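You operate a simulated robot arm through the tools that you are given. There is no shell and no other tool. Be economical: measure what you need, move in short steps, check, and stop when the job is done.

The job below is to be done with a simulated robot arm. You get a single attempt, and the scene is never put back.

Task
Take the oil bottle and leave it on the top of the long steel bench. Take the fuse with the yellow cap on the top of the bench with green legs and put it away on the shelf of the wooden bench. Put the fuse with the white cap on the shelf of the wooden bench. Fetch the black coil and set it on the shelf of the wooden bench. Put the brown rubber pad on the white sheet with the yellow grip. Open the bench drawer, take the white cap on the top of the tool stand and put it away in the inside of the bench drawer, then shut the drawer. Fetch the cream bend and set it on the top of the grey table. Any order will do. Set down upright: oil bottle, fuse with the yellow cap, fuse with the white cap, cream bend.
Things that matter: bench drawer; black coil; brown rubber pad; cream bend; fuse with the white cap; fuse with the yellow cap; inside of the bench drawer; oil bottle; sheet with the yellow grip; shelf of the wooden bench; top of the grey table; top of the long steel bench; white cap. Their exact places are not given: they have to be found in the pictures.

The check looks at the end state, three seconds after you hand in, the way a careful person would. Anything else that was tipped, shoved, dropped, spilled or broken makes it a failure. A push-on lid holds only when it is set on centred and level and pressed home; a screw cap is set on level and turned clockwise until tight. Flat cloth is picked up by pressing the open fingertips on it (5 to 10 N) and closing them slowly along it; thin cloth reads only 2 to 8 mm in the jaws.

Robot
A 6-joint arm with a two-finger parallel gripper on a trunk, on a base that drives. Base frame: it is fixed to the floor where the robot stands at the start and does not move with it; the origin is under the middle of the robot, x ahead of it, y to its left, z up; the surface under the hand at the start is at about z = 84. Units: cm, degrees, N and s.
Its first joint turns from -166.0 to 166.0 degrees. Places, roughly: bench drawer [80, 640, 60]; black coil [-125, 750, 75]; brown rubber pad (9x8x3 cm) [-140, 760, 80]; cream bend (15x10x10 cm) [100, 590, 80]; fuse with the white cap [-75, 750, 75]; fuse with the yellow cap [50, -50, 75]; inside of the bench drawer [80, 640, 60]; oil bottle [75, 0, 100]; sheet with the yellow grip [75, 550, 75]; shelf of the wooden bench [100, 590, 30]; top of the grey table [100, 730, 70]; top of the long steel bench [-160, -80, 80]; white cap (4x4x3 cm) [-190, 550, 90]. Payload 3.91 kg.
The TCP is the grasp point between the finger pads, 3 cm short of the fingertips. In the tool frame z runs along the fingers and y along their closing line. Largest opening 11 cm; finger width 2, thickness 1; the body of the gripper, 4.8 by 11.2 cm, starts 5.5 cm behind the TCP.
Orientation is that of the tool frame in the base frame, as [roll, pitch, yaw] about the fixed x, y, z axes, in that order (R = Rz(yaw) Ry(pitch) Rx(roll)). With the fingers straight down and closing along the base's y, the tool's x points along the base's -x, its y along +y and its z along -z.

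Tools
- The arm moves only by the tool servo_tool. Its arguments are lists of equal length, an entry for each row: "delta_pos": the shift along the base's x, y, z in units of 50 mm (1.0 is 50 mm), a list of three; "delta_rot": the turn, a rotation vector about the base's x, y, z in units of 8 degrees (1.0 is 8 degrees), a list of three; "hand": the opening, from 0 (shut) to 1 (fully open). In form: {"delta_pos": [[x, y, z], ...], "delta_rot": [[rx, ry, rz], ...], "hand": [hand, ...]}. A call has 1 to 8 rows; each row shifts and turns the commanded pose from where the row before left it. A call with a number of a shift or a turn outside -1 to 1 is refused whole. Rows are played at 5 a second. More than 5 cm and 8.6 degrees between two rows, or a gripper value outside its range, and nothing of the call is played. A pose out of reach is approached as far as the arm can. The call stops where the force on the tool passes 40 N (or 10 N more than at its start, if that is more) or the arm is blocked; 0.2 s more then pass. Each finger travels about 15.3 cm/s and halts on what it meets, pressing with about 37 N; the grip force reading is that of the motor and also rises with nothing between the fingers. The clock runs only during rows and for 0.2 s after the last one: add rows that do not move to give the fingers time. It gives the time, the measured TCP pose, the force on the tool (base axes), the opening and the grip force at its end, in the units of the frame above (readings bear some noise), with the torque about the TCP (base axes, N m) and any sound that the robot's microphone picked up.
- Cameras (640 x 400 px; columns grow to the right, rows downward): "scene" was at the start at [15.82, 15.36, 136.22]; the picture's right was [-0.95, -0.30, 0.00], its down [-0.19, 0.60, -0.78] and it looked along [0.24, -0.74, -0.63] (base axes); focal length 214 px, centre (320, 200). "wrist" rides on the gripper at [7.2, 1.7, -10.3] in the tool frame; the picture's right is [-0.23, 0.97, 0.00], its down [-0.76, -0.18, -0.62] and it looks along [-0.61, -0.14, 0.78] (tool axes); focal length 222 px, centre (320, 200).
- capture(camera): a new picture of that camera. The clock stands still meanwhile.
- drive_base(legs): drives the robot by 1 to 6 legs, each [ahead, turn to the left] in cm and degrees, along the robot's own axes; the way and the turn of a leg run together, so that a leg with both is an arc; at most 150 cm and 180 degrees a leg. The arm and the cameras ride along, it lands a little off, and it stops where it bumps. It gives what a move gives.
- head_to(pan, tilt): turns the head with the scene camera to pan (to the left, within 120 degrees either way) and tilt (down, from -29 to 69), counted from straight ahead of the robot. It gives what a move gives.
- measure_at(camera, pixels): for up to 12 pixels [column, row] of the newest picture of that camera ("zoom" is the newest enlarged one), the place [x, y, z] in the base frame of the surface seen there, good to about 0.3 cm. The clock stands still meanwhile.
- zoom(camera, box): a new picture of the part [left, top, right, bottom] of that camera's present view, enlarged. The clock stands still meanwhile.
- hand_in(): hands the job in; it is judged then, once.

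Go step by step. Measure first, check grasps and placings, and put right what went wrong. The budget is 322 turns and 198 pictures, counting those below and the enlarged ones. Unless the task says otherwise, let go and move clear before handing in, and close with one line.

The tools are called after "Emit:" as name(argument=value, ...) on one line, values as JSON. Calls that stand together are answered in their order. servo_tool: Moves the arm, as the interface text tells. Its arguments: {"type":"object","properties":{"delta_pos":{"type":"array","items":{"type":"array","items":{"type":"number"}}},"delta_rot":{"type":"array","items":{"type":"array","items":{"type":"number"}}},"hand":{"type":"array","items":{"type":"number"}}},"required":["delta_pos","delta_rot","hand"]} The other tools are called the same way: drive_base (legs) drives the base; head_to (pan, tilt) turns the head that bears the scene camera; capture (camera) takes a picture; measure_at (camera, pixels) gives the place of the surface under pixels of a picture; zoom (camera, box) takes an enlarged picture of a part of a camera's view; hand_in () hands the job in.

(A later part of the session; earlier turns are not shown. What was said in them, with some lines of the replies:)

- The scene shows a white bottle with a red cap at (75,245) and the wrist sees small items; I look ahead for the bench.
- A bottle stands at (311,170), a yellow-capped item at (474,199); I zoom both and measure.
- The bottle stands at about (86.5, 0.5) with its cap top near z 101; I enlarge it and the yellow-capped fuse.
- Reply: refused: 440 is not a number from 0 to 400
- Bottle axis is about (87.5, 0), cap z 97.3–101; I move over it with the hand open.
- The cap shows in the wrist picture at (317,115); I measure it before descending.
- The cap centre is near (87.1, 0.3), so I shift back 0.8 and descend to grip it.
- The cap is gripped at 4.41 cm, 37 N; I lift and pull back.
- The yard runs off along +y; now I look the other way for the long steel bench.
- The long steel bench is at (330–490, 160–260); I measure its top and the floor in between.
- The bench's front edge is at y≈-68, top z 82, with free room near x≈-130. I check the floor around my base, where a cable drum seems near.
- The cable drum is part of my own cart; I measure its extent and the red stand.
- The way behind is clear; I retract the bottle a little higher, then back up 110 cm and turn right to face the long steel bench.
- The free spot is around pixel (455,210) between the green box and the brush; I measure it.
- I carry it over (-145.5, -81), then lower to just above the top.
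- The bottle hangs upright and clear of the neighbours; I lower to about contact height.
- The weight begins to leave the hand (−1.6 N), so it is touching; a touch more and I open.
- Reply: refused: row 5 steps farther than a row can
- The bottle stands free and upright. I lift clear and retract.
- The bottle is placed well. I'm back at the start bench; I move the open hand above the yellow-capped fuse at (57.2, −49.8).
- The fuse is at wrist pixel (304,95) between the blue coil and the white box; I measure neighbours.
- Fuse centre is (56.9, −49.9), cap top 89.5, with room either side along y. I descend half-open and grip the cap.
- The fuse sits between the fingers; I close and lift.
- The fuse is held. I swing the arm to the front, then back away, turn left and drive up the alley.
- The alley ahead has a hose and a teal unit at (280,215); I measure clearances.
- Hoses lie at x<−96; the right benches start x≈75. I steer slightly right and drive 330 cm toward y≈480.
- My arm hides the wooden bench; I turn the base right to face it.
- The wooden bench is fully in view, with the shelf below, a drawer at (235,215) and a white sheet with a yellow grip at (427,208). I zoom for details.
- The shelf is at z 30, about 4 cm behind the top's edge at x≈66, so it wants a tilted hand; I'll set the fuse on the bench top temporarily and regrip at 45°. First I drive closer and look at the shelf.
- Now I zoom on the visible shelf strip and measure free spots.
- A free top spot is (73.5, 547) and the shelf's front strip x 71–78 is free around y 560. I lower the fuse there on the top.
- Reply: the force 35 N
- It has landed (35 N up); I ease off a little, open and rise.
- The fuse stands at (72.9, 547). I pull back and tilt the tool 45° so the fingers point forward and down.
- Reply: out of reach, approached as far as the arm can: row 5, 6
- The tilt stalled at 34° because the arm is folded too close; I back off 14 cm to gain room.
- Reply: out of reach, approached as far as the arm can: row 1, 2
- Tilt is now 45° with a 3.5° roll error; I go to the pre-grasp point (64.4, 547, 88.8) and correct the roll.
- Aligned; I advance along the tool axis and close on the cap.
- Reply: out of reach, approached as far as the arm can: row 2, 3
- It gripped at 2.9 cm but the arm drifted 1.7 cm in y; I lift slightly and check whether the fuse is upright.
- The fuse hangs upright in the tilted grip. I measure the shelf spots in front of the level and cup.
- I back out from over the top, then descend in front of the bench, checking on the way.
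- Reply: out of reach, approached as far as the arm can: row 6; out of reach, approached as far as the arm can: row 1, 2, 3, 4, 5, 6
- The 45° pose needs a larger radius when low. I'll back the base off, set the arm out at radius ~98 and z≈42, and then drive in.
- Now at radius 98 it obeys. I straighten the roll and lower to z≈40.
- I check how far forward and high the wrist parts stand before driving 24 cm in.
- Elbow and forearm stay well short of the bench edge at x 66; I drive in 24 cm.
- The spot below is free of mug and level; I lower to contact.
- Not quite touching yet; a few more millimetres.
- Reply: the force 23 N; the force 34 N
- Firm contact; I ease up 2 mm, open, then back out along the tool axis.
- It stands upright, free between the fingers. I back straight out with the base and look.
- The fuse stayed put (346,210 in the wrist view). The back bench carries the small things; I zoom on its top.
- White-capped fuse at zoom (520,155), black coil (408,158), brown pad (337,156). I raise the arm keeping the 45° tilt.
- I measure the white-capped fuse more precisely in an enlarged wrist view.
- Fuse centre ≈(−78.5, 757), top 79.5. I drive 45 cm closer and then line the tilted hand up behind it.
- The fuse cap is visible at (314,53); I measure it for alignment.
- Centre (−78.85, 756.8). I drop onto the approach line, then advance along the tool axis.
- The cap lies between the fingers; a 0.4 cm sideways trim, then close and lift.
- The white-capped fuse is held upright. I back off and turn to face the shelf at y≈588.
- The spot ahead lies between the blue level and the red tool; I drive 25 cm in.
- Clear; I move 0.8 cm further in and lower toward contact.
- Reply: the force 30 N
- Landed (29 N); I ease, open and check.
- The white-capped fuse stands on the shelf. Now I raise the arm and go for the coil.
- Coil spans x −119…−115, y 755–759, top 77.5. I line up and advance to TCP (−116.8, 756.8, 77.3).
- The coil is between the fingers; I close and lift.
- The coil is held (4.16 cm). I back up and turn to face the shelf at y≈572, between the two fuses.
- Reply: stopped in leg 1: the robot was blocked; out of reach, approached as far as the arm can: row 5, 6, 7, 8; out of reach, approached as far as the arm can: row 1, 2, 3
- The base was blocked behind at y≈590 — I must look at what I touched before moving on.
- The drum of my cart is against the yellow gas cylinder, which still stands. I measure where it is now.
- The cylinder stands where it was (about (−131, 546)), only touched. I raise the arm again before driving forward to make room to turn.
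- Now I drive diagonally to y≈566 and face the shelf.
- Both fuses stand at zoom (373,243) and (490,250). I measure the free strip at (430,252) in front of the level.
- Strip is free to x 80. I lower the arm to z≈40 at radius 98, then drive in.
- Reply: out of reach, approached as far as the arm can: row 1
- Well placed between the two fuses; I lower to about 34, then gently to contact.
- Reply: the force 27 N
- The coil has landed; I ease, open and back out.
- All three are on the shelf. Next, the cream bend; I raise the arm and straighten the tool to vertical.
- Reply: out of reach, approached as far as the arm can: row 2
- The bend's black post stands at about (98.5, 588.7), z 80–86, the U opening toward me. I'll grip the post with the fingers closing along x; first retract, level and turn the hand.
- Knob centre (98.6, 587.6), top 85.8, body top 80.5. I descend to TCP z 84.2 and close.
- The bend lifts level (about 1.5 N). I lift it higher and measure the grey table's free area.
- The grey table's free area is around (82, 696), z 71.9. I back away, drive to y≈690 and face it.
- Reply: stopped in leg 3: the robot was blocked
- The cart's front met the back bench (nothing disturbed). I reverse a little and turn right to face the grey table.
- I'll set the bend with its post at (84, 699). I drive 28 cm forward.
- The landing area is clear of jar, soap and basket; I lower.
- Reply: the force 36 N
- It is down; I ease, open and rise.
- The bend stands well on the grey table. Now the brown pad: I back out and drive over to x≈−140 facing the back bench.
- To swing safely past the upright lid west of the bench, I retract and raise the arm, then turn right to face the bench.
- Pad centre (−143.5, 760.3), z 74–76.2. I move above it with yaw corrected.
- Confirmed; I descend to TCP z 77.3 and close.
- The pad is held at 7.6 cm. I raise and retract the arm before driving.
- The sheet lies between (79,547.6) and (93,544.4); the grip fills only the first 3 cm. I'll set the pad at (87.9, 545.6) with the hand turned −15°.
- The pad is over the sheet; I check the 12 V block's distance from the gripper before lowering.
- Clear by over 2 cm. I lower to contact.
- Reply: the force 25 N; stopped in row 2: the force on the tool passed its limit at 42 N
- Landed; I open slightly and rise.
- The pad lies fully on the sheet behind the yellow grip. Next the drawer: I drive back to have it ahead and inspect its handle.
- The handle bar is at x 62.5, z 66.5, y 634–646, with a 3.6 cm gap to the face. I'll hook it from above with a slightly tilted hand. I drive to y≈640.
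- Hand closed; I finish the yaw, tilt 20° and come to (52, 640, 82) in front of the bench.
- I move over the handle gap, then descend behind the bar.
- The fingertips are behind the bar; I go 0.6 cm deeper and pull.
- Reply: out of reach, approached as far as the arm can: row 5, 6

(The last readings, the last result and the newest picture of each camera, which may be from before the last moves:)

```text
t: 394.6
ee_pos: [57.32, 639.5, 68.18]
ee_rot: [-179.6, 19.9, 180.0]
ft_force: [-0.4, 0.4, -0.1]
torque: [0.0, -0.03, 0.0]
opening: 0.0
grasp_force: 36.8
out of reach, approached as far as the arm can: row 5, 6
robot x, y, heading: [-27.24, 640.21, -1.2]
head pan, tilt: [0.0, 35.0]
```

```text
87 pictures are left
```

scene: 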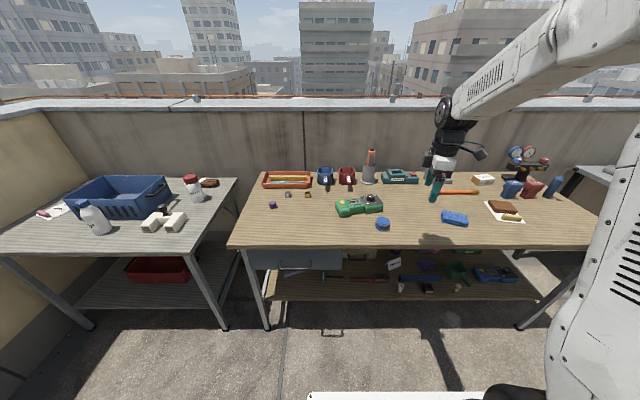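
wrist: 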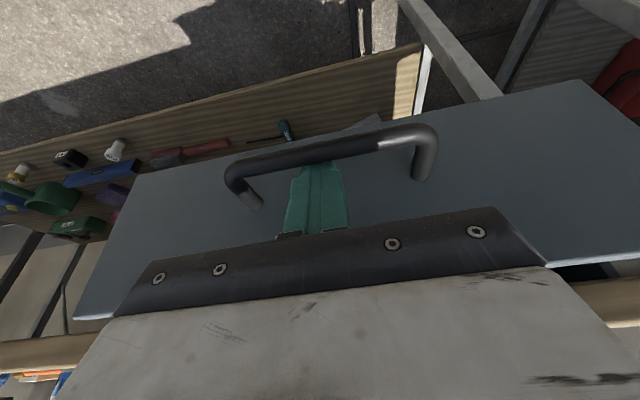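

The drawer follows (about 5 cm open). The arm's inner limit is reached, so I pull the rest by reversing the base 17 cm.

Emit:
drive_base(legs=[[-17, 0]])

Emit:
capture(camera="wrist")

Emit:
capture(camera="scene")

```text
t: 396.0
ee_pos: [40.53, 640.02, 68.08]
ee_rot: [-179.6, 19.8, -179.8]
ft_force: [-0.3, 0.6, -0.2]
torque: [0.02, 0.0, 0.02]
opening: 0.0
grasp_force: 36.9
robot x, y, heading: [-44.47, 640.36, -1.2]
head pan, tilt: [0.0, 35.0]
```

```text
86 pictures are left
```

wrist: 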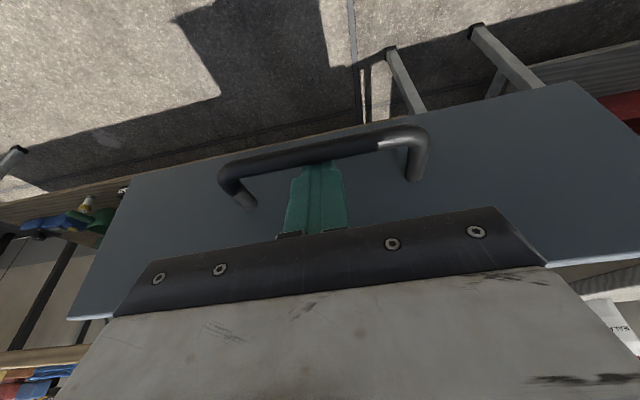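

```text
85 pictures are left
```

scene: 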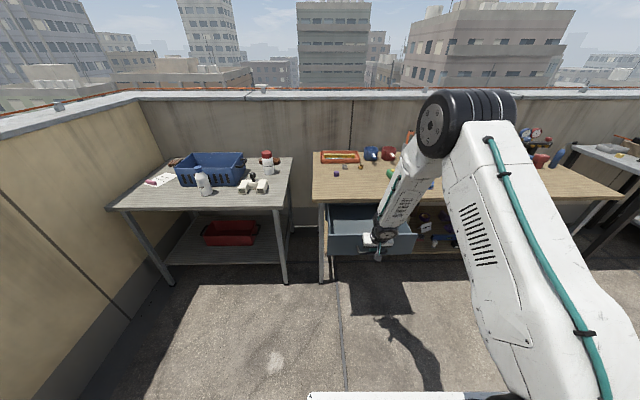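

The drawer is open about 22 cm. I unhook: a little forward, then up and back.

Emit:
servo_tool(delta_pos=[[0.12, 0, 0], [0, 0, 0.3], [0, 0, 0.7], [0, 0, 0.9], [0, 0, 0.9], [0, 0, 0.9], [0, 0, 0.9], [0, 0, 0.9]], delta_rot=[[0, 0, 0], [0, 0, 0], [0, 0, 0], [0, 0, 0], [0, 0, 0], [0.0, 0.5, 0], [0, 1, 0], [0, 1, 0]], hand=[0, 0, 0, 0, 0, 0, 0, 0])

Emit:
servo_tool(delta_pos=[[-0.3, 0, 0.5], [-0.3, 0, 0.5], [-0.3, 0, 0.2], [0, 0, 0]], delta_rot=[[0, 0, 0], [0, 0, 0], [0, 0, 0], [0, 0, 0]], hand=[0, 0, 0, 0])

Emit:
zoom(camera="scene", box=[290, 150, 450, 290])

```text
t: 397.8
ee_pos: [40.8, 639.87, 95.43]
ee_rot: [-179.6, -0.4, -179.9]
ft_force: [-1.1, 1.0, 0.3]
torque: [-0.04, 0.03, -0.04]
opening: 0.0
grasp_force: 36.9
robot x, y, heading: [-43.79, 640.35, -1.1]
head pan, tilt: [0.0, 35.0]
```

```text
t: 398.8
ee_pos: [36.42, 639.57, 101.19]
ee_rot: [-179.6, -0.3, -179.8]
ft_force: [0.1, -0.3, 0.3]
torque: [-0.05, 0.0, 0.04]
opening: 0.01
grasp_force: 36.7
robot x, y, heading: [-44.27, 640.1, -0.6]
head pan, tilt: [0.0, 35.0]
```

```text
2.86 times, centred on (370, 220) of scene
```

zoom: 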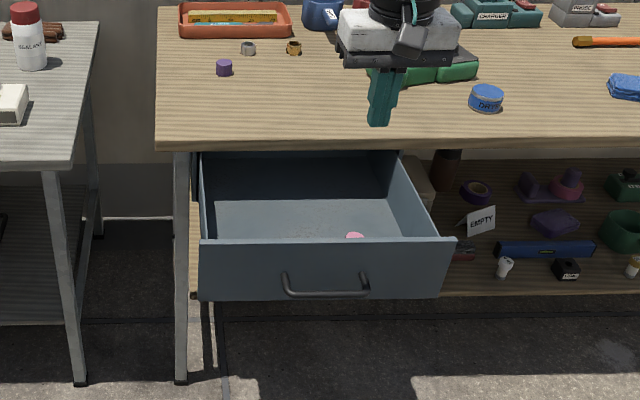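

The drawer is open with just a pink item inside; I measure its interior.

Emit:
measure_at(camera="zoom", pixels=[[280, 220], [300, 240], [220, 241], [430, 241], [260, 205], [355, 236], [320, 270], [325, 292], [300, 160], [390, 160], [240, 235]])

```text
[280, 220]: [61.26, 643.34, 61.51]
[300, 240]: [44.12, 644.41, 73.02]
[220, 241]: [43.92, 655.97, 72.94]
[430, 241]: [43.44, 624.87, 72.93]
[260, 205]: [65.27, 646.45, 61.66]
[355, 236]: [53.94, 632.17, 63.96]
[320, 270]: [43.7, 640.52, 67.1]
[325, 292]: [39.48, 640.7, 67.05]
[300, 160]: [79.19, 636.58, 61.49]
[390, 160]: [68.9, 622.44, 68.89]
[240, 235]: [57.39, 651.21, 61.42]
```

Interior floor z 61.5, x 45–66, y 624–656. Now for the white cap: I back up, turn round and look at the tool stand.

Emit:
drive_base(legs=[[-20, 0], [0, 180]])

Emit:
head_to(pan=25, tilt=30)

Emit:
capture(camera="scene")

```text
t: 407.8
ee_pos: [-144.25, 640.07, 101.28]
ee_rot: [-179.7, -0.3, 1.2]
ft_force: [1.0, 0.1, 0.1]
torque: [0.01, 0.02, 0.0]
opening: 0.02
grasp_force: 36.7
robot x, y, heading: [-63.63, 641.01, -179.8]
head pan, tilt: [0.0, 35.0]
```

```text
t: 408.7
ee_pos: [-144.2, 639.91, 101.33]
ee_rot: [-179.6, -0.2, 1.3]
ft_force: [0.3, 1.2, 0.6]
torque: [0.03, 0.02, -0.02]
opening: 0.0
grasp_force: 36.9
robot x, y, heading: [-63.68, 641.08, -180.2]
head pan, tilt: [25.0, 30.0]
```

```text
83 pictures are left
```

scene: 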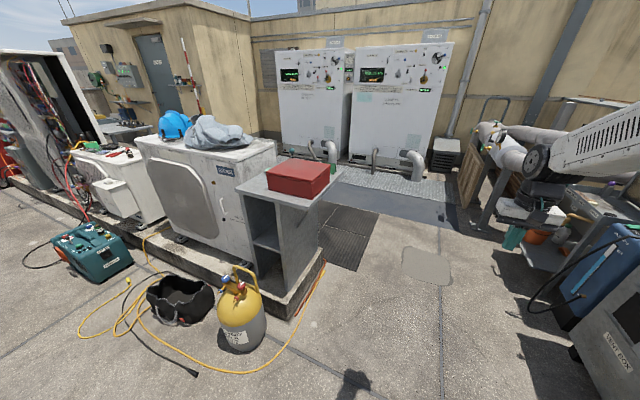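

Emit:
zoom(camera="scene", box=[220, 140, 360, 320])

Emit:
measure_at(camera="scene", pixels=[[240, 188], [285, 205], [320, 185], [265, 180], [325, 165], [285, 170], [272, 155], [318, 285], [292, 318], [240, 350], [340, 175]])

```text
2.22 times, centred on (290, 230) of scene
```

zoom: 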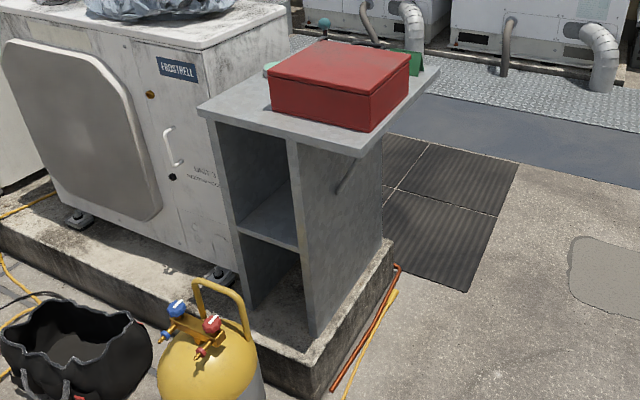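

```text
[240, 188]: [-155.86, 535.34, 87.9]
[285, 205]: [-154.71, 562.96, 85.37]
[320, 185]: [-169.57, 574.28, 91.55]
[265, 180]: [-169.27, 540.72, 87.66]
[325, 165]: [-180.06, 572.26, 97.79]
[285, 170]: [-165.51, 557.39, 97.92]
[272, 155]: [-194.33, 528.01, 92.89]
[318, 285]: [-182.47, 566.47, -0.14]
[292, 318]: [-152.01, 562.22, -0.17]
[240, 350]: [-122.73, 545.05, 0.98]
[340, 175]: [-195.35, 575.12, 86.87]
```

The cap must be behind the red box. I measure clearances for going round to the north-west side.

Emit:
measure_at(camera="scene", pixels=[[570, 320], [540, 290], [500, 215], [470, 200], [510, 155], [490, 135], [535, 235], [370, 260], [425, 265], [540, 155], [580, 270]])

Emit:
zoom(camera="scene", box=[420, 80, 640, 340])

```text
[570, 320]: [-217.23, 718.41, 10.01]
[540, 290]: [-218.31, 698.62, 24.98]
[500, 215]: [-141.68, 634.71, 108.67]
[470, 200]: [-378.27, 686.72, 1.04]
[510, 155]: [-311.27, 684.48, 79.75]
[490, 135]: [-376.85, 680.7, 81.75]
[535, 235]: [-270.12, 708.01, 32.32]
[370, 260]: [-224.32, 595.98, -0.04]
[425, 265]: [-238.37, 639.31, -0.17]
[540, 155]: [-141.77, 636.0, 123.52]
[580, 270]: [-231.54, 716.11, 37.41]
```

```text
1.54 times, centred on (530, 210) of scene
```

zoom: 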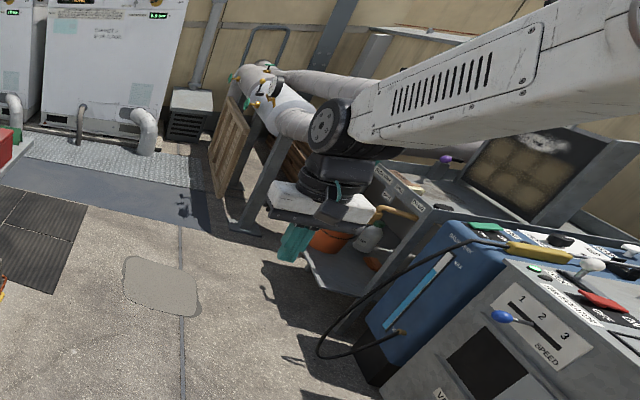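

I raise the arm and drive round to (−189, 632), then face south toward the stand.

Emit:
servo_tool(delta_pos=[[0.3, 0, 0.9], [0.3, 0, 0.9], [0.3, 0, 0.9], [0.3, 0, 0.9], [0, 0, 0]], delta_rot=[[0, 0, 0], [0, 0, 0], [0, 0, 0], [0, 0, 0], [0, 0, 0]], hand=[0, 0.3, 0.6, 0.7, 0.7])

Emit:
drive_base(legs=[[0, 4], [126, 0], [0, 86]])

Emit:
head_to(pan=0, tilt=45)

Emit:
capture(camera="scene")

```text
t: 409.9
ee_pos: [-138.05, 640.21, 119.26]
ee_rot: [-179.7, -0.2, 1.3]
ft_force: [0.4, -0.2, -0.6]
torque: [-0.03, -0.02, 0.02]
opening: 7.71
grasp_force: 0.1
robot x, y, heading: [-63.92, 640.87, -180.0]
head pan, tilt: [25.0, 30.0]
```

```text
t: 420.5
ee_pos: [-186.18, 558.01, 119.13]
ee_rot: [-179.7, -0.2, 93.3]
ft_force: [0.4, 0.3, -0.4]
torque: [-0.01, -0.04, 0.01]
opening: 7.69
grasp_force: 0.1
robot x, y, heading: [-189.98, 632.39, -88.0]
head pan, tilt: [25.0, 30.0]
```

```text
t: 421.4
ee_pos: [-186.0, 557.92, 119.11]
ee_rot: [-179.7, -0.2, 93.4]
ft_force: [0.4, -0.1, 1.0]
torque: [0.01, -0.02, 0.03]
opening: 7.71
grasp_force: 0.0
robot x, y, heading: [-189.4, 632.38, -87.9]
head pan, tilt: [0.0, 45.0]
```

```text
80 pictures are left
```

scene: 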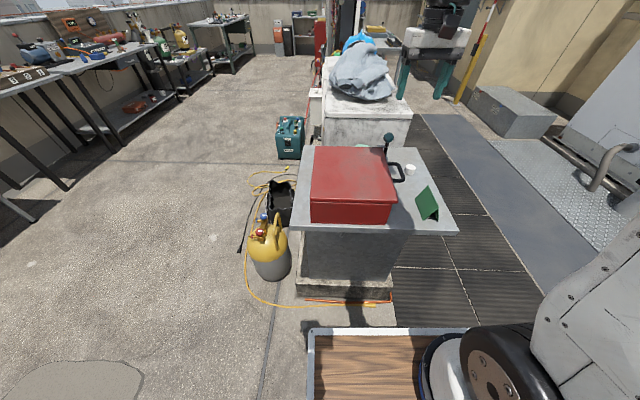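

The white cap shows at (411,168) behind the red box's handle; I zoom and measure.

Emit:
zoom(camera="scene", box=[370, 125, 470, 245])

Emit:
measure_at(camera="scene", pixels=[[411, 166], [411, 170], [406, 168], [416, 168], [411, 174], [390, 137], [400, 175], [428, 200], [425, 165], [385, 160], [437, 215]])

Emit:
capture(camera="wrist")

```text
3.33 times, centred on (420, 185) of scene
```

zoom: 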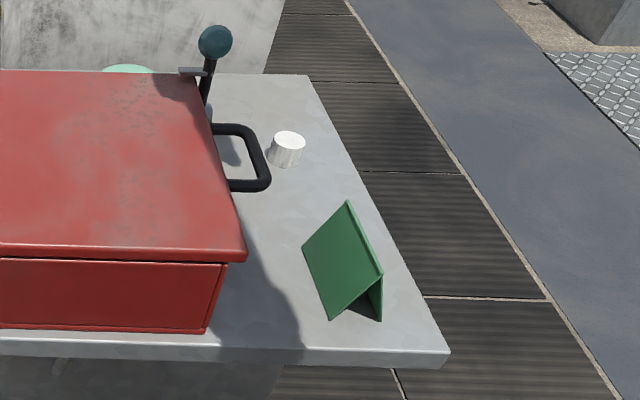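

```text
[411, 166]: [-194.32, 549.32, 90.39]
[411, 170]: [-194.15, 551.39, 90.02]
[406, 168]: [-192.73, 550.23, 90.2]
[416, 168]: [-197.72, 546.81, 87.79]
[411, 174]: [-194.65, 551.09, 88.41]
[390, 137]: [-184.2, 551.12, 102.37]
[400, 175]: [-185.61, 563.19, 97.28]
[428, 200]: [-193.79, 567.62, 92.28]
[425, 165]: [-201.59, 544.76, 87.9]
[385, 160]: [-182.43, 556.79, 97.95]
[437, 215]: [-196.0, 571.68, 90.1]
```

```text
78 pictures are left
```

wrist: 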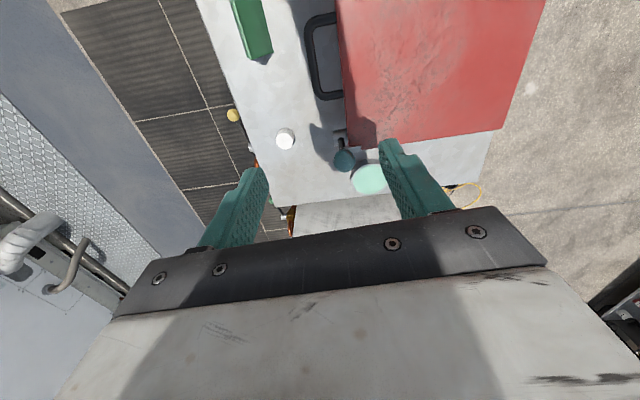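

Emit:
measure_at(camera="wrist", pixels=[[285, 139], [277, 139], [294, 139], [285, 131], [285, 147], [308, 60], [325, 97], [345, 158], [333, 158], [318, 95], [250, 50]])

Emit:
zoom(camera="wrist", box=[240, 20, 400, 220])

```text
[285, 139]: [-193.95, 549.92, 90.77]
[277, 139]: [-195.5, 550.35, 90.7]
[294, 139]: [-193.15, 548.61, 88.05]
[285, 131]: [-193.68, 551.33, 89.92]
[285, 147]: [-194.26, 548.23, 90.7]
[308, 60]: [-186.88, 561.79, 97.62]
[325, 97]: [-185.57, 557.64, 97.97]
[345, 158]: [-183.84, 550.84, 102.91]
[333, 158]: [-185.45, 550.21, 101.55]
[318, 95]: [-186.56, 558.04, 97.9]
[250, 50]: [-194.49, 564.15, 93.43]
```

```text
2.00 times, centred on (320, 120) of wrist
```

zoom: 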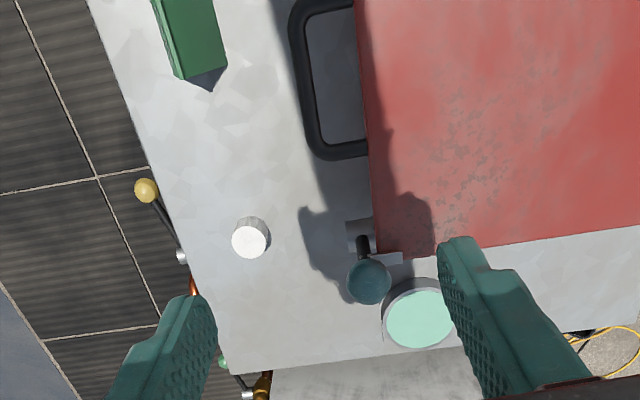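

Emit:
measure_at(camera="wrist", pixels=[[232, 115], [242, 135], [252, 150], [250, 165], [300, 185]])

```text
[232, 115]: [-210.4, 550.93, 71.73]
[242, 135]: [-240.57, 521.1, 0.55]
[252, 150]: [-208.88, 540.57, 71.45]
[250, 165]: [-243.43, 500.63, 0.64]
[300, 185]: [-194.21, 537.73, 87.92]
```

Nothing low near the cap. I move above it and descend to z≈94 first.

Emit:
servo_tool(delta_pos=[[-0.55, -0.54, 0], [-0.55, -0.54, 0], [-0.54, -0.54, 0], [0, 0, -0.9], [0, 0, -0.9], [0, 0, -0.9], [0, 0, -0.9], [0, 0, -0.9]], delta_rot=[[0, 0, 0], [0, 0, 0], [0, 0, 0], [0, 0, 0], [0, 0, 0], [0, 0, 0], [0, 0, 0], [0, 0, 0]], hand=[0.65, 0.65, 0.65, 0.65, 0.65, 0.65, 0.65, 0.65])

Emit:
capture(camera="wrist")

```text
t: 423.2
ee_pos: [-194.22, 549.55, 96.6]
ee_rot: [-179.6, -0.1, 93.3]
ft_force: [0.2, -0.4, 0.8]
torque: [-0.05, 0.0, -0.01]
opening: 7.17
grasp_force: 0.1
robot x, y, heading: [-189.29, 632.11, -88.0]
head pan, tilt: [0.0, 45.0]
```

```text
76 pictures are left
```

wrist: 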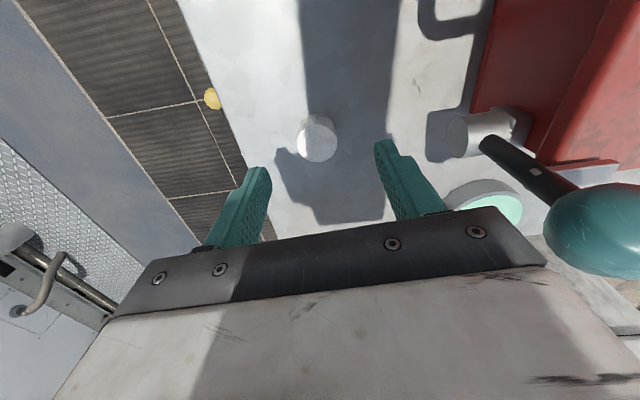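

Aligned; I descend the last 5.4 cm and close.

Emit:
servo_tool(delta_pos=[[0, 0, -0.5], [0, 0, -0.5], [0, 0, -0.1], [0, 0, 0], [0, 0, 0], [0, 0, 0], [0, 0, 0], [0, 0, 0]], delta_rot=[[0, 0, 0], [0, 0, 0], [0, 0, 0], [0, 0, 0], [0, 0, 0], [0, 0, 0], [0, 0, 0], [0, 0, 0]], hand=[0.65, 0.65, 0.65, 0.65, 0.55, 0.45, 0.3, 0.2])

Emit:
servo_tool(delta_pos=[[0, 0, 0], [0, 0, 0], [0, 0, 0.3], [0, 0, 0.6], [0, 0, 0]], delta_rot=[[0, 0, 0], [0, 0, 0], [0, 0, 0], [0, 0, 0], [0, 0, 0]], hand=[0.2, 0.2, 0.2, 0.2, 0.2])

Emit:
capture(camera="wrist")

```text
t: 425.0
ee_pos: [-194.12, 549.8, 91.1]
ee_rot: [-179.7, -0.3, 93.4]
ft_force: [4.5, 0.4, 7.2]
torque: [-0.01, -0.24, 0.03]
opening: 2.93
grasp_force: 36.9
robot x, y, heading: [-189.72, 632.43, -87.6]
head pan, tilt: [0.0, 45.0]
```

```text
t: 426.2
ee_pos: [-194.29, 549.86, 95.64]
ee_rot: [-179.7, -0.2, 93.4]
ft_force: [0.2, 0.8, -0.2]
torque: [-0.01, -0.03, 0.01]
opening: 2.92
grasp_force: 36.8
robot x, y, heading: [-189.51, 632.12, -87.5]
head pan, tilt: [0.0, 45.0]
```

```text
75 pictures are left
```

wrist: 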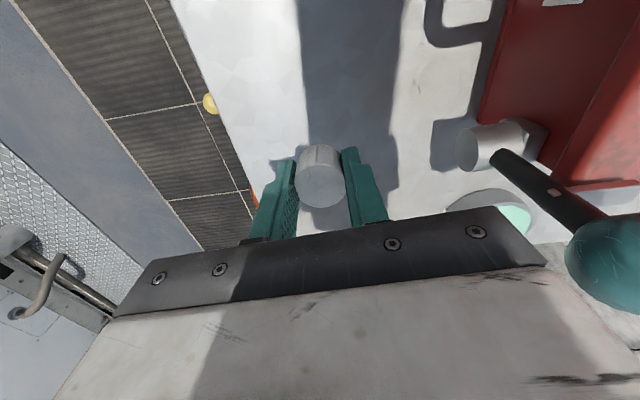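

The cap is held. I raise, retract, and retrace my way to face the open drawer.

Emit:
servo_tool(delta_pos=[[0, 0, 0.9], [0, 0, 0.9], [0, 0, 0.9], [0.1, 0.5, 0.8], [0.2, 0.5, 0.8], [0.2, 0.6, 0.4], [0, 0, 0]], delta_rot=[[0, 0, 0], [0, 0, 0], [0, 0, 0], [0, 0, 0], [0, 0, 0], [0, 0, 0], [0, 0, 0]], hand=[0.2, 0.2, 0.2, 0.2, 0.2, 0.2, 0.2])

Emit:
drive_base(legs=[[0, -88], [-126, 0], [0, -180]])

Emit:
head_to(pan=0, tilt=35)

Emit:
capture(camera="scene")

```text
t: 427.8
ee_pos: [-191.58, 557.77, 119.08]
ee_rot: [-179.5, -0.2, 93.4]
ft_force: [-0.5, 0.5, 0.4]
torque: [-0.01, 0.0, -0.03]
opening: 2.92
grasp_force: 36.9
robot x, y, heading: [-189.64, 632.09, -87.7]
head pan, tilt: [0.0, 45.0]
```

```text
t: 445.4
ee_pos: [14.32, 636.14, 119.07]
ee_rot: [-179.6, -0.3, -177.3]
ft_force: [0.8, 0.4, -0.3]
torque: [0.02, -0.04, -0.02]
opening: 2.9
grasp_force: 36.9
robot x, y, heading: [-59.74, 639.49, 1.2]
head pan, tilt: [0.0, 45.0]
```

```text
t: 446.1
ee_pos: [14.4, 636.14, 119.01]
ee_rot: [-179.6, -0.2, -177.4]
ft_force: [-0.1, -0.4, 0.6]
torque: [0.01, -0.02, 0.0]
opening: 2.91
grasp_force: 37.1
robot x, y, heading: [-59.98, 639.25, 1.4]
head pan, tilt: [0.0, 35.0]
```

```text
74 pictures are left
```

scene: 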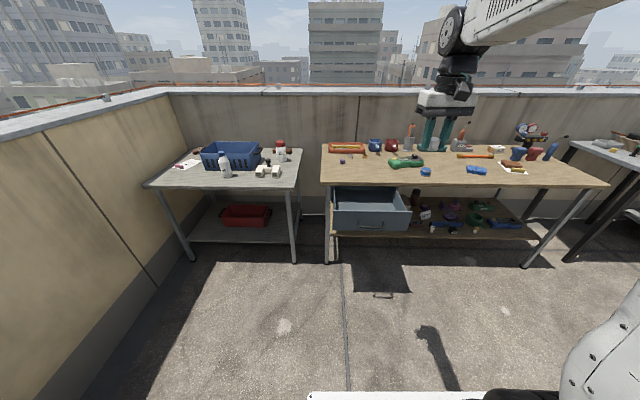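

The open drawer is ahead. I drive 31 cm forward and move over (56, 644).

Emit:
drive_base(legs=[[31, 0]])

Emit:
servo_tool(delta_pos=[[0.7, 0.5, 0], [0.7, 0.5, 0], [0.7, 0.4, -0.4], [0, 0, -0.9], [0, 0, -0.9], [0, 0, -0.9], [0, 0, -0.9], [0, 0, 0]], delta_rot=[[0, 0, 0], [0, 0, -0.3], [0, 0, 0], [0, 0, 0], [0, 0, 0], [0, 0, 0], [0, 0, 0], [0, 0, 0]], hand=[0.2, 0.2, 0.2, 0.2, 0.2, 0.2, 0.2, 0.2])

Emit:
capture(camera="wrist")

Emit:
zoom(camera="scene", box=[260, 120, 460, 300])

```text
t: 448.2
ee_pos: [45.52, 636.63, 119.02]
ee_rot: [-179.5, -0.2, -177.6]
ft_force: [-0.9, -0.4, 0.0]
torque: [0.04, 0.02, -0.01]
opening: 2.91
grasp_force: 36.7
robot x, y, heading: [-28.8, 640.05, 1.1]
head pan, tilt: [0.0, 35.0]
```

```text
t: 450.0
ee_pos: [55.82, 643.58, 98.97]
ee_rot: [-179.6, -0.2, -179.9]
ft_force: [0.3, -0.2, 0.0]
torque: [0.02, 0.0, 0.0]
opening: 2.91
grasp_force: 36.3
robot x, y, heading: [-28.98, 640.41, 1.0]
head pan, tilt: [0.0, 35.0]
```

```text
73 pictures are left
```

wrist: 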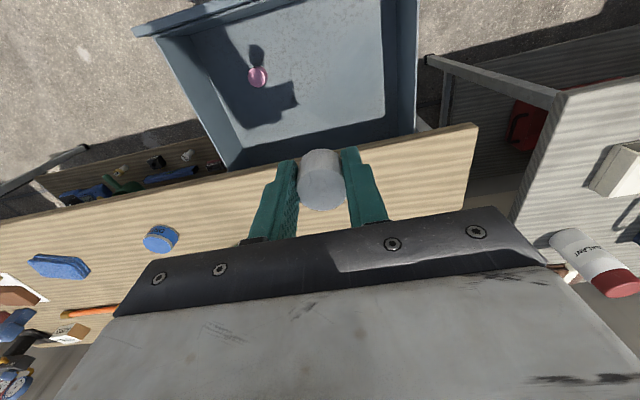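

```text
2.22 times, centred on (360, 210) of scene
```

zoom: 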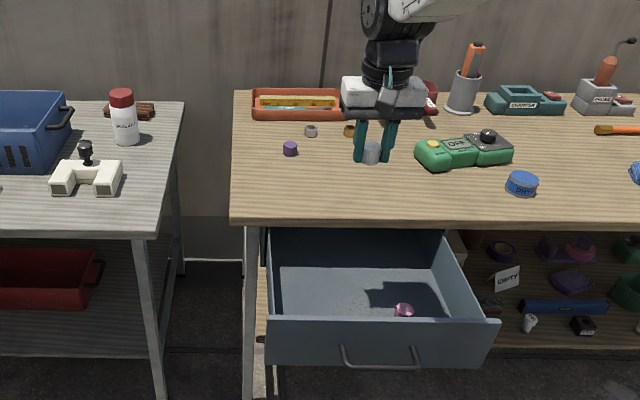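

All clear; I descend into the drawer to z≈68.

Emit:
servo_tool(delta_pos=[[0, 0, -0.9], [0, 0, -0.9], [0, 0, -0.9], [0, 0, -0.9], [0, 0, -0.9], [0, 0, -0.9], [0, 0, -0.7], [0, 0, 0]], delta_rot=[[0, 0, 0], [0, 0, 0], [0, 0, 0], [0, 0, 0], [0, 0, 0], [0, 0, 0], [0, 0, 0], [0, 0, 0]], hand=[0.2, 0.2, 0.2, 0.2, 0.2, 0.2, 0.2, 0.2])

Emit:
capture(camera="wrist")

```text
t: 451.8
ee_pos: [56.02, 643.32, 68.41]
ee_rot: [-179.6, -0.2, 180.0]
ft_force: [-0.4, 0.3, -0.4]
torque: [-0.01, -0.02, -0.01]
opening: 2.9
grasp_force: 37.3
robot x, y, heading: [-28.81, 639.73, 1.1]
head pan, tilt: [0.0, 35.0]
```

```text
71 pictures are left
```

wrist: 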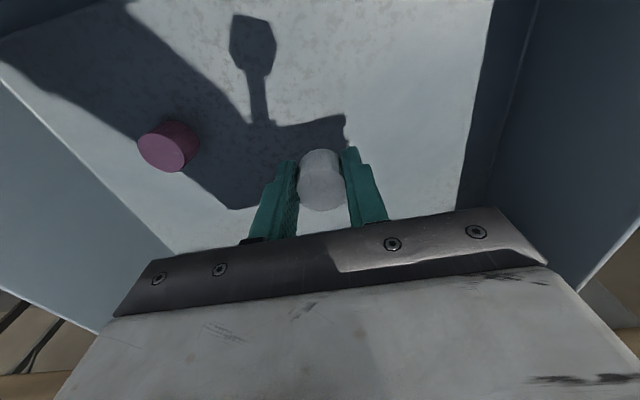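

Emit:
servo_tool(delta_pos=[[0, 0, -0.4], [0, 0, -0.2], [0, 0, -0.06], [0, 0, -0.04], [0, 0, 0], [0, 0, 0]], delta_rot=[[0, 0, 0], [0, 0, 0], [0, 0, 0], [0, 0, 0], [0, 0, 0], [0, 0, 0]], hand=[0.2, 0.2, 0.2, 0.2, 0.2, 0.2])

Emit:
servo_tool(delta_pos=[[0, 0, -0.03], [0, 0, -0.02], [0, 0, 0]], delta_rot=[[0, 0, 0], [0, 0, 0], [0, 0, 0]], hand=[0.2, 0.2, 0.2])

```text
t: 453.2
ee_pos: [56.06, 643.47, 64.96]
ee_rot: [-179.5, -0.2, -180.0]
ft_force: [-1.1, -1.0, -0.1]
torque: [-0.04, 0.04, -0.01]
opening: 2.89
grasp_force: 37.1
robot x, y, heading: [-28.25, 639.68, 1.2]
head pan, tilt: [0.0, 35.0]
```

```text
t: 454.0
ee_pos: [56.06, 643.48, 64.72]
ee_rot: [-179.6, -0.2, -179.9]
ft_force: [-0.2, 0.0, 0.1]
torque: [0.02, 0.02, 0.0]
opening: 2.91
grasp_force: 37.1
robot x, y, heading: [-29.03, 639.92, 1.2]
head pan, tilt: [0.0, 35.0]
```

Emit:
servo_tool(delta_pos=[[0, 0, -0.03], [0, 0, -0.02], [0, 0, 0]], delta_rot=[[0, 0, 0], [0, 0, 0], [0, 0, 0]], hand=[0.2, 0.2, 0.2])

Emit:
servo_tool(delta_pos=[[0, 0, -0.02], [0, 0, 0]], delta_rot=[[0, 0, 0], [0, 0, 0]], hand=[0.2, 0.2])

```text
t: 454.8
ee_pos: [55.96, 643.67, 64.64]
ee_rot: [-179.5, -0.2, 179.9]
ft_force: [0.2, -1.6, 2.7]
torque: [0.0, 0.01, -0.01]
opening: 2.9
grasp_force: 36.9
robot x, y, heading: [-28.74, 639.81, 1.3]
head pan, tilt: [0.0, 35.0]
```

```text
t: 455.4
ee_pos: [56.01, 643.65, 64.6]
ee_rot: [-179.6, -0.1, -179.9]
ft_force: [0.3, 1.5, 14.3]
torque: [0.05, -0.04, 0.02]
opening: 2.91
grasp_force: 37.0
robot x, y, heading: [-28.6, 640.28, 1.3]
head pan, tilt: [0.0, 35.0]
```

Touching (14 N). I open and rise out of the drawer.

Emit:
servo_tool(delta_pos=[[0, 0, 0], [0, 0, 0], [0, 0, 0], [0, 0, 0.5], [0, 0, 0.9], [0, 0, 0.9], [0, 0, 0.9], [0, 0, 0.9]], delta_rot=[[0, 0, 0], [0, 0, 0], [0, 0, 0], [0, 0, 0], [0, 0, 0], [0, 0, 0], [0, 0, 0], [0, 0, 0]], hand=[0.3, 0.4, 0.45, 0.45, 0.45, 0.45, 0.45, 0.45])

Emit:
servo_tool(delta_pos=[[0, 0, 0.9], [0, 0, 0.9], [-0.4, 0, 0.5], [-0.4, 0, 0], [0, 0, 0]], delta_rot=[[0, 0, 0], [0, 0, 0], [0, 0, 0], [0, 0, 0], [0, 0, 0]], hand=[0.45, 0.3, 0, 0, 0])

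Emit:
capture(camera="wrist")

Emit:
zoom(camera="scene", box=[260, 120, 460, 300])

```text
t: 457.2
ee_pos: [56.32, 643.77, 85.26]
ee_rot: [-179.6, -0.3, -180.0]
ft_force: [0.8, -0.2, -0.7]
torque: [0.01, 0.03, -0.01]
opening: 4.96
grasp_force: 0.1
robot x, y, heading: [-28.91, 640.03, 1.3]
head pan, tilt: [0.0, 35.0]
```

```text
t: 458.4
ee_pos: [52.1, 643.71, 96.63]
ee_rot: [-179.6, -0.2, -180.0]
ft_force: [0.9, 0.0, -0.9]
torque: [0.04, 0.02, -0.02]
opening: 0.0
grasp_force: 37.2
robot x, y, heading: [-28.77, 639.79, 1.1]
head pan, tilt: [0.0, 35.0]
```

```text
70 pictures are left
```

wrist: 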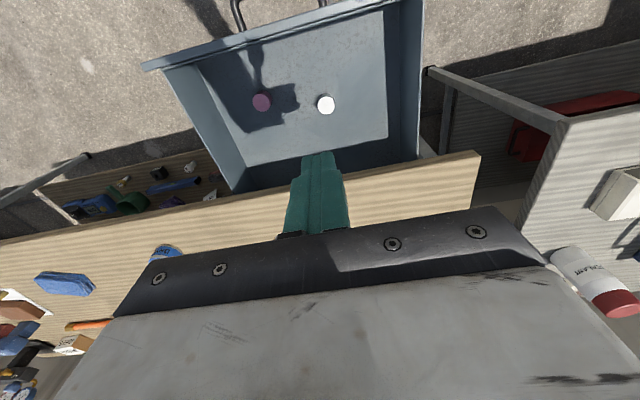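

```text
2.22 times, centred on (360, 210) of scene
```

zoom: 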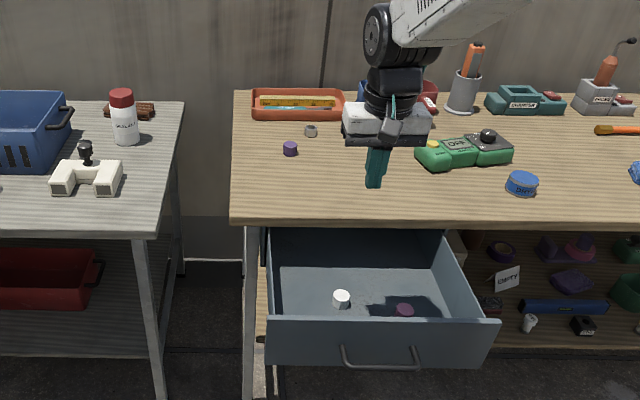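

The white cap lies in the drawer. Now to shut it: I back up 22 cm, tilt the closed hand and bring the fingertips in front of the face above the handle.

Emit:
drive_base(legs=[[-23, -1]])

Emit:
servo_tool(delta_pos=[[0.4, -0.3, 0], [0.4, -0.2, -0.4], [0.4, 0, -0.8], [0, 0, -0.8], [0, 0, -0.8], [0, 0, -0.8], [0, 0, -0.8], [0, 0, 0]], delta_rot=[[0, -1, 0], [0, -1, 0], [0, -1, 0], [0, -0.75, 0], [0, 0, 0], [0, 0, 0], [0, 0, 0], [0, 0, 0]], hand=[0, 0, 0, 0, 0, 0, 0, 0])

Emit:
capture(camera="wrist")

```text
t: 460.1
ee_pos: [28.8, 641.97, 96.81]
ee_rot: [-179.6, -0.2, 178.8]
ft_force: [0.2, 0.2, 0.7]
torque: [-0.02, -0.01, -0.02]
opening: 0.0
grasp_force: 37.2
robot x, y, heading: [-52.01, 639.78, -0.1]
head pan, tilt: [0.0, 35.0]
```

```text
t: 461.9
ee_pos: [34.95, 639.22, 76.05]
ee_rot: [179.2, 29.7, 177.1]
ft_force: [0.4, 1.3, -0.5]
torque: [-0.05, 0.03, 0.0]
opening: 0.01
grasp_force: 37.1
out of reach, approached as far as the arm can: row 6
robot x, y, heading: [-51.91, 639.72, 0.0]
head pan, tilt: [0.0, 35.0]
```

```text
68 pictures are left
```

wrist: 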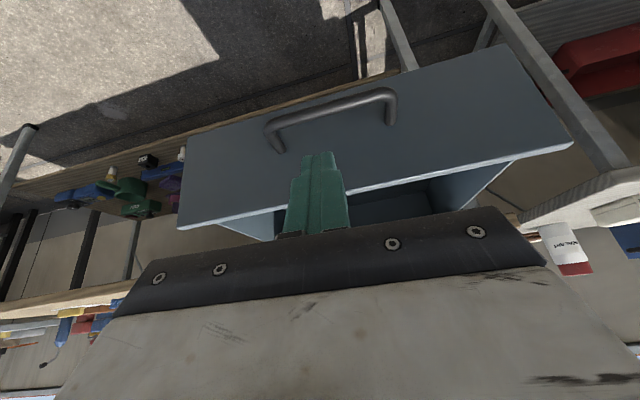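

Emit:
servo_tool(delta_pos=[[0.4, 0.1, 0], [0, 0, -0.4], [0, 0, -0.2], [0.4, 0, 0], [0.1, 0, 0], [0, 0, 0]], delta_rot=[[0, 0, 0.3], [0, 0, 0], [0, 0, 0], [0, 0, 0], [0, 0, 0], [0, 0, 0]], hand=[0, 0, 0, 0, 0, 0])

Emit:
capture(camera="wrist")

```text
t: 463.4
ee_pos: [39.14, 640.95, 73.19]
ee_rot: [179.8, 29.8, -178.9]
ft_force: [-0.7, 0.7, 0.0]
torque: [0.0, 0.01, -0.02]
opening: 0.01
grasp_force: 37.4
out of reach, approached as far as the arm can: row 2, 3
robot x, y, heading: [-52.1, 639.4, 0.1]
head pan, tilt: [0.0, 35.0]
```

```text
67 pictures are left
```

wrist: 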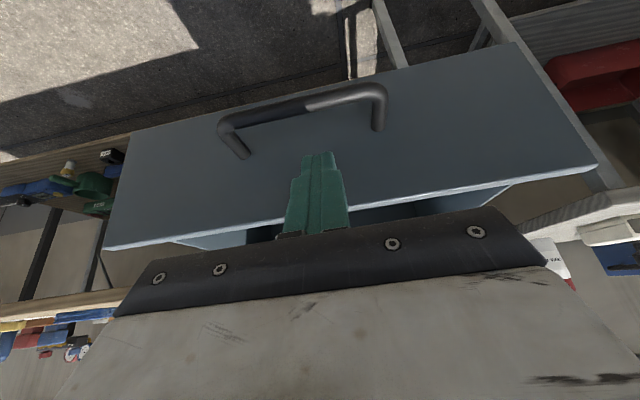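

Tips sit above the bar facing the drawer front. I push by driving 22 cm forward.

Emit:
drive_base(legs=[[22, 0]])

Emit:
capture(camera="wrist")

```text
t: 465.0
ee_pos: [61.13, 640.83, 73.12]
ee_rot: [179.8, 29.8, -178.9]
ft_force: [-0.7, 0.3, 1.3]
torque: [0.04, -0.01, 0.0]
opening: 0.0
grasp_force: 37.0
robot x, y, heading: [-30.09, 639.74, 0.0]
head pan, tilt: [0.0, 35.0]
```

```text
66 pictures are left
```

wrist: 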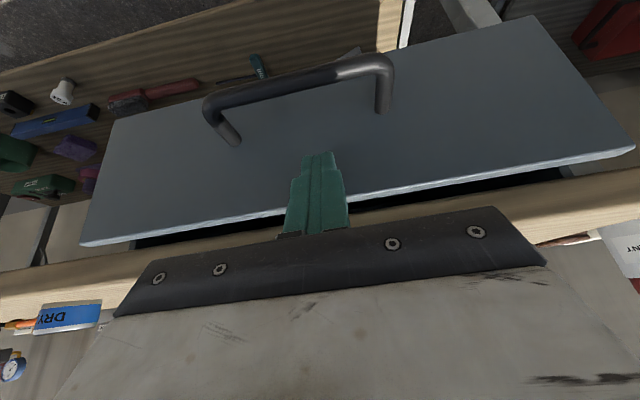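

About 3 cm remain; I push on with the arm in small steps.

Emit:
servo_tool(delta_pos=[[0.2, 0, 0], [0.2, 0, 0], [0.15, 0, 0], [0.1, 0, 0], [0.08, 0, 0], [0.06, 0, 0], [0, 0, 0]], delta_rot=[[0, 0, 0], [0, 0, 0], [0, 0, 0], [0, 0, 0], [0, 0, 0], [0, 0, 0], [0, 0, 0]], hand=[0, 0, 0, 0, 0, 0, 0])

Emit:
capture(camera="wrist")

```text
t: 466.4
ee_pos: [64.09, 640.67, 72.91]
ee_rot: [179.8, 29.6, -179.0]
ft_force: [-10.5, 0.0, 6.2]
torque: [0.0, 0.12, -0.02]
opening: 0.01
grasp_force: 36.4
out of reach, approached as far as the arm can: row 5
robot x, y, heading: [-30.27, 639.83, 0.3]
head pan, tilt: [0.0, 35.0]
stopped in row 6: the force on the tool passed its limit at 48 N (the readings are from after the stop); the commanded pose is now the measured one
```

```text
65 pictures are left
```

wrist: 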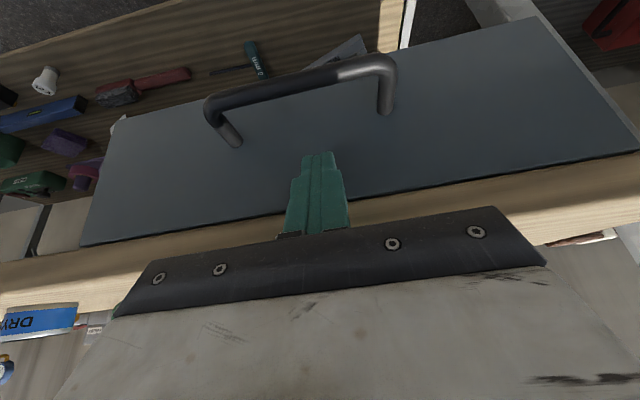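

It stopped hard at the closed position. I back away and verify.

Emit:
drive_base(legs=[[-35, 0]])

Emit:
capture(camera="scene")

Emit:
zoom(camera="scene", box=[300, 130, 500, 270])

```text
t: 468.6
ee_pos: [29.42, 641.1, 72.95]
ee_rot: [179.9, 29.6, -178.8]
ft_force: [-0.8, -0.3, 0.1]
torque: [0.01, 0.0, -0.02]
opening: 0.01
grasp_force: 36.8
robot x, y, heading: [-64.21, 639.64, 0.3]
head pan, tilt: [0.0, 35.0]
```

```text
64 pictures are left
```

scene: 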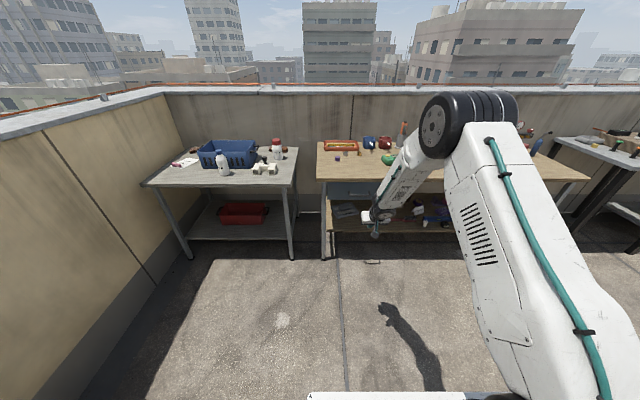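

```text
2.86 times, centred on (400, 200) of scene
```

zoom: 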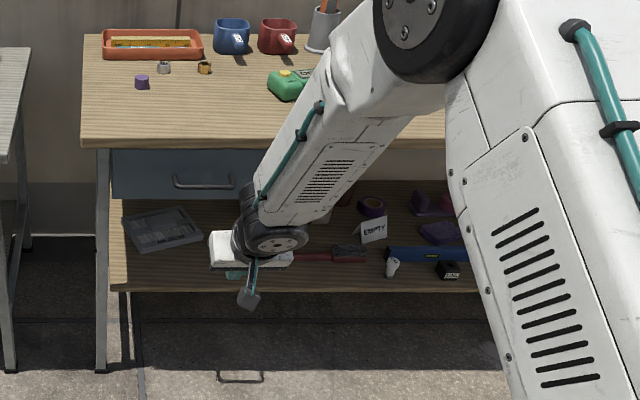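

Emit:
measure_at(camera="zoom", pixels=[[150, 170], [240, 165], [130, 190], [205, 186], [200, 140]])

Emit:
servo_tool(delta_pos=[[-0.2, 0, 0.9], [-0.2, 0, 0.9], [0, 0, 0.9], [0, 0, 0.9], [0, 0, 0.9], [0, 0, 0.9], [0, 0, 0]], delta_rot=[[0, 0, 0], [0, 0, 0], [0, 0, 0], [0, 1, 0], [0, 1, 0], [0, 1, 0], [0, 0.7, 0]], hand=[0.2, 0.3, 0.5, 0.5, 0.5, 0.5, 0.5])

Emit:
head_to(pan=-10, tilt=30)

Emit:
zoom(camera="scene", box=[320, 100, 640, 280])

```text
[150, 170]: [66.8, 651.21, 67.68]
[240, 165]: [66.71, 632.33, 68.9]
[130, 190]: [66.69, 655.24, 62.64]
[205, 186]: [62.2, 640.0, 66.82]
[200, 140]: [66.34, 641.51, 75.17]
```

```text
t: 470.2
ee_pos: [27.51, 640.6, 100.03]
ee_rot: [179.2, -0.1, -179.0]
ft_force: [-0.9, 0.1, 0.4]
torque: [0.01, -0.02, 0.01]
opening: 5.53
grasp_force: 0.1
robot x, y, heading: [-65.25, 639.63, 0.2]
head pan, tilt: [0.0, 35.0]
```

```text
t: 470.9
ee_pos: [27.44, 640.51, 99.85]
ee_rot: [179.3, 0.1, -179.0]
ft_force: [-0.5, 0.0, 0.4]
torque: [0.0, -0.01, -0.01]
opening: 5.5
grasp_force: 0.1
robot x, y, heading: [-64.77, 640.08, -0.0]
head pan, tilt: [-10.0, 30.0]
```

```text
2.00 times, centred on (480, 190) of scene
```

zoom: 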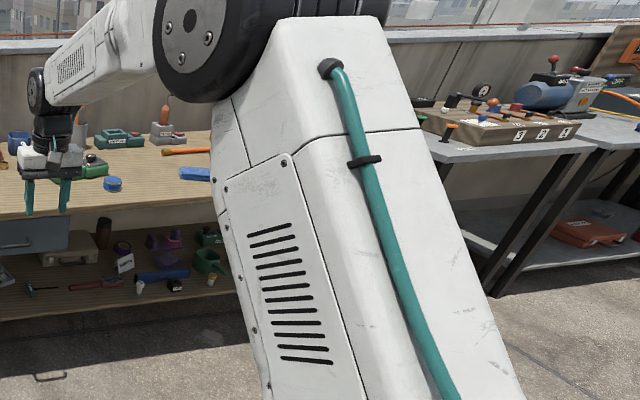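

The drawer face is back at x 66.7 (shut), and the fuses and coil stand on the shelf (zoom 140,285; 212,278; 175,286). Every placing has been checked and the hand is clear, so I hand in.

Emit:
hand_in()

```text
The job is handed in.
```

I finished all seven tasks and handed the job in, and the placings I could see in the pictures looked right. While reversing, my cart bumped the yellow gas cylinder once; it stayed standing and did not seem to move.
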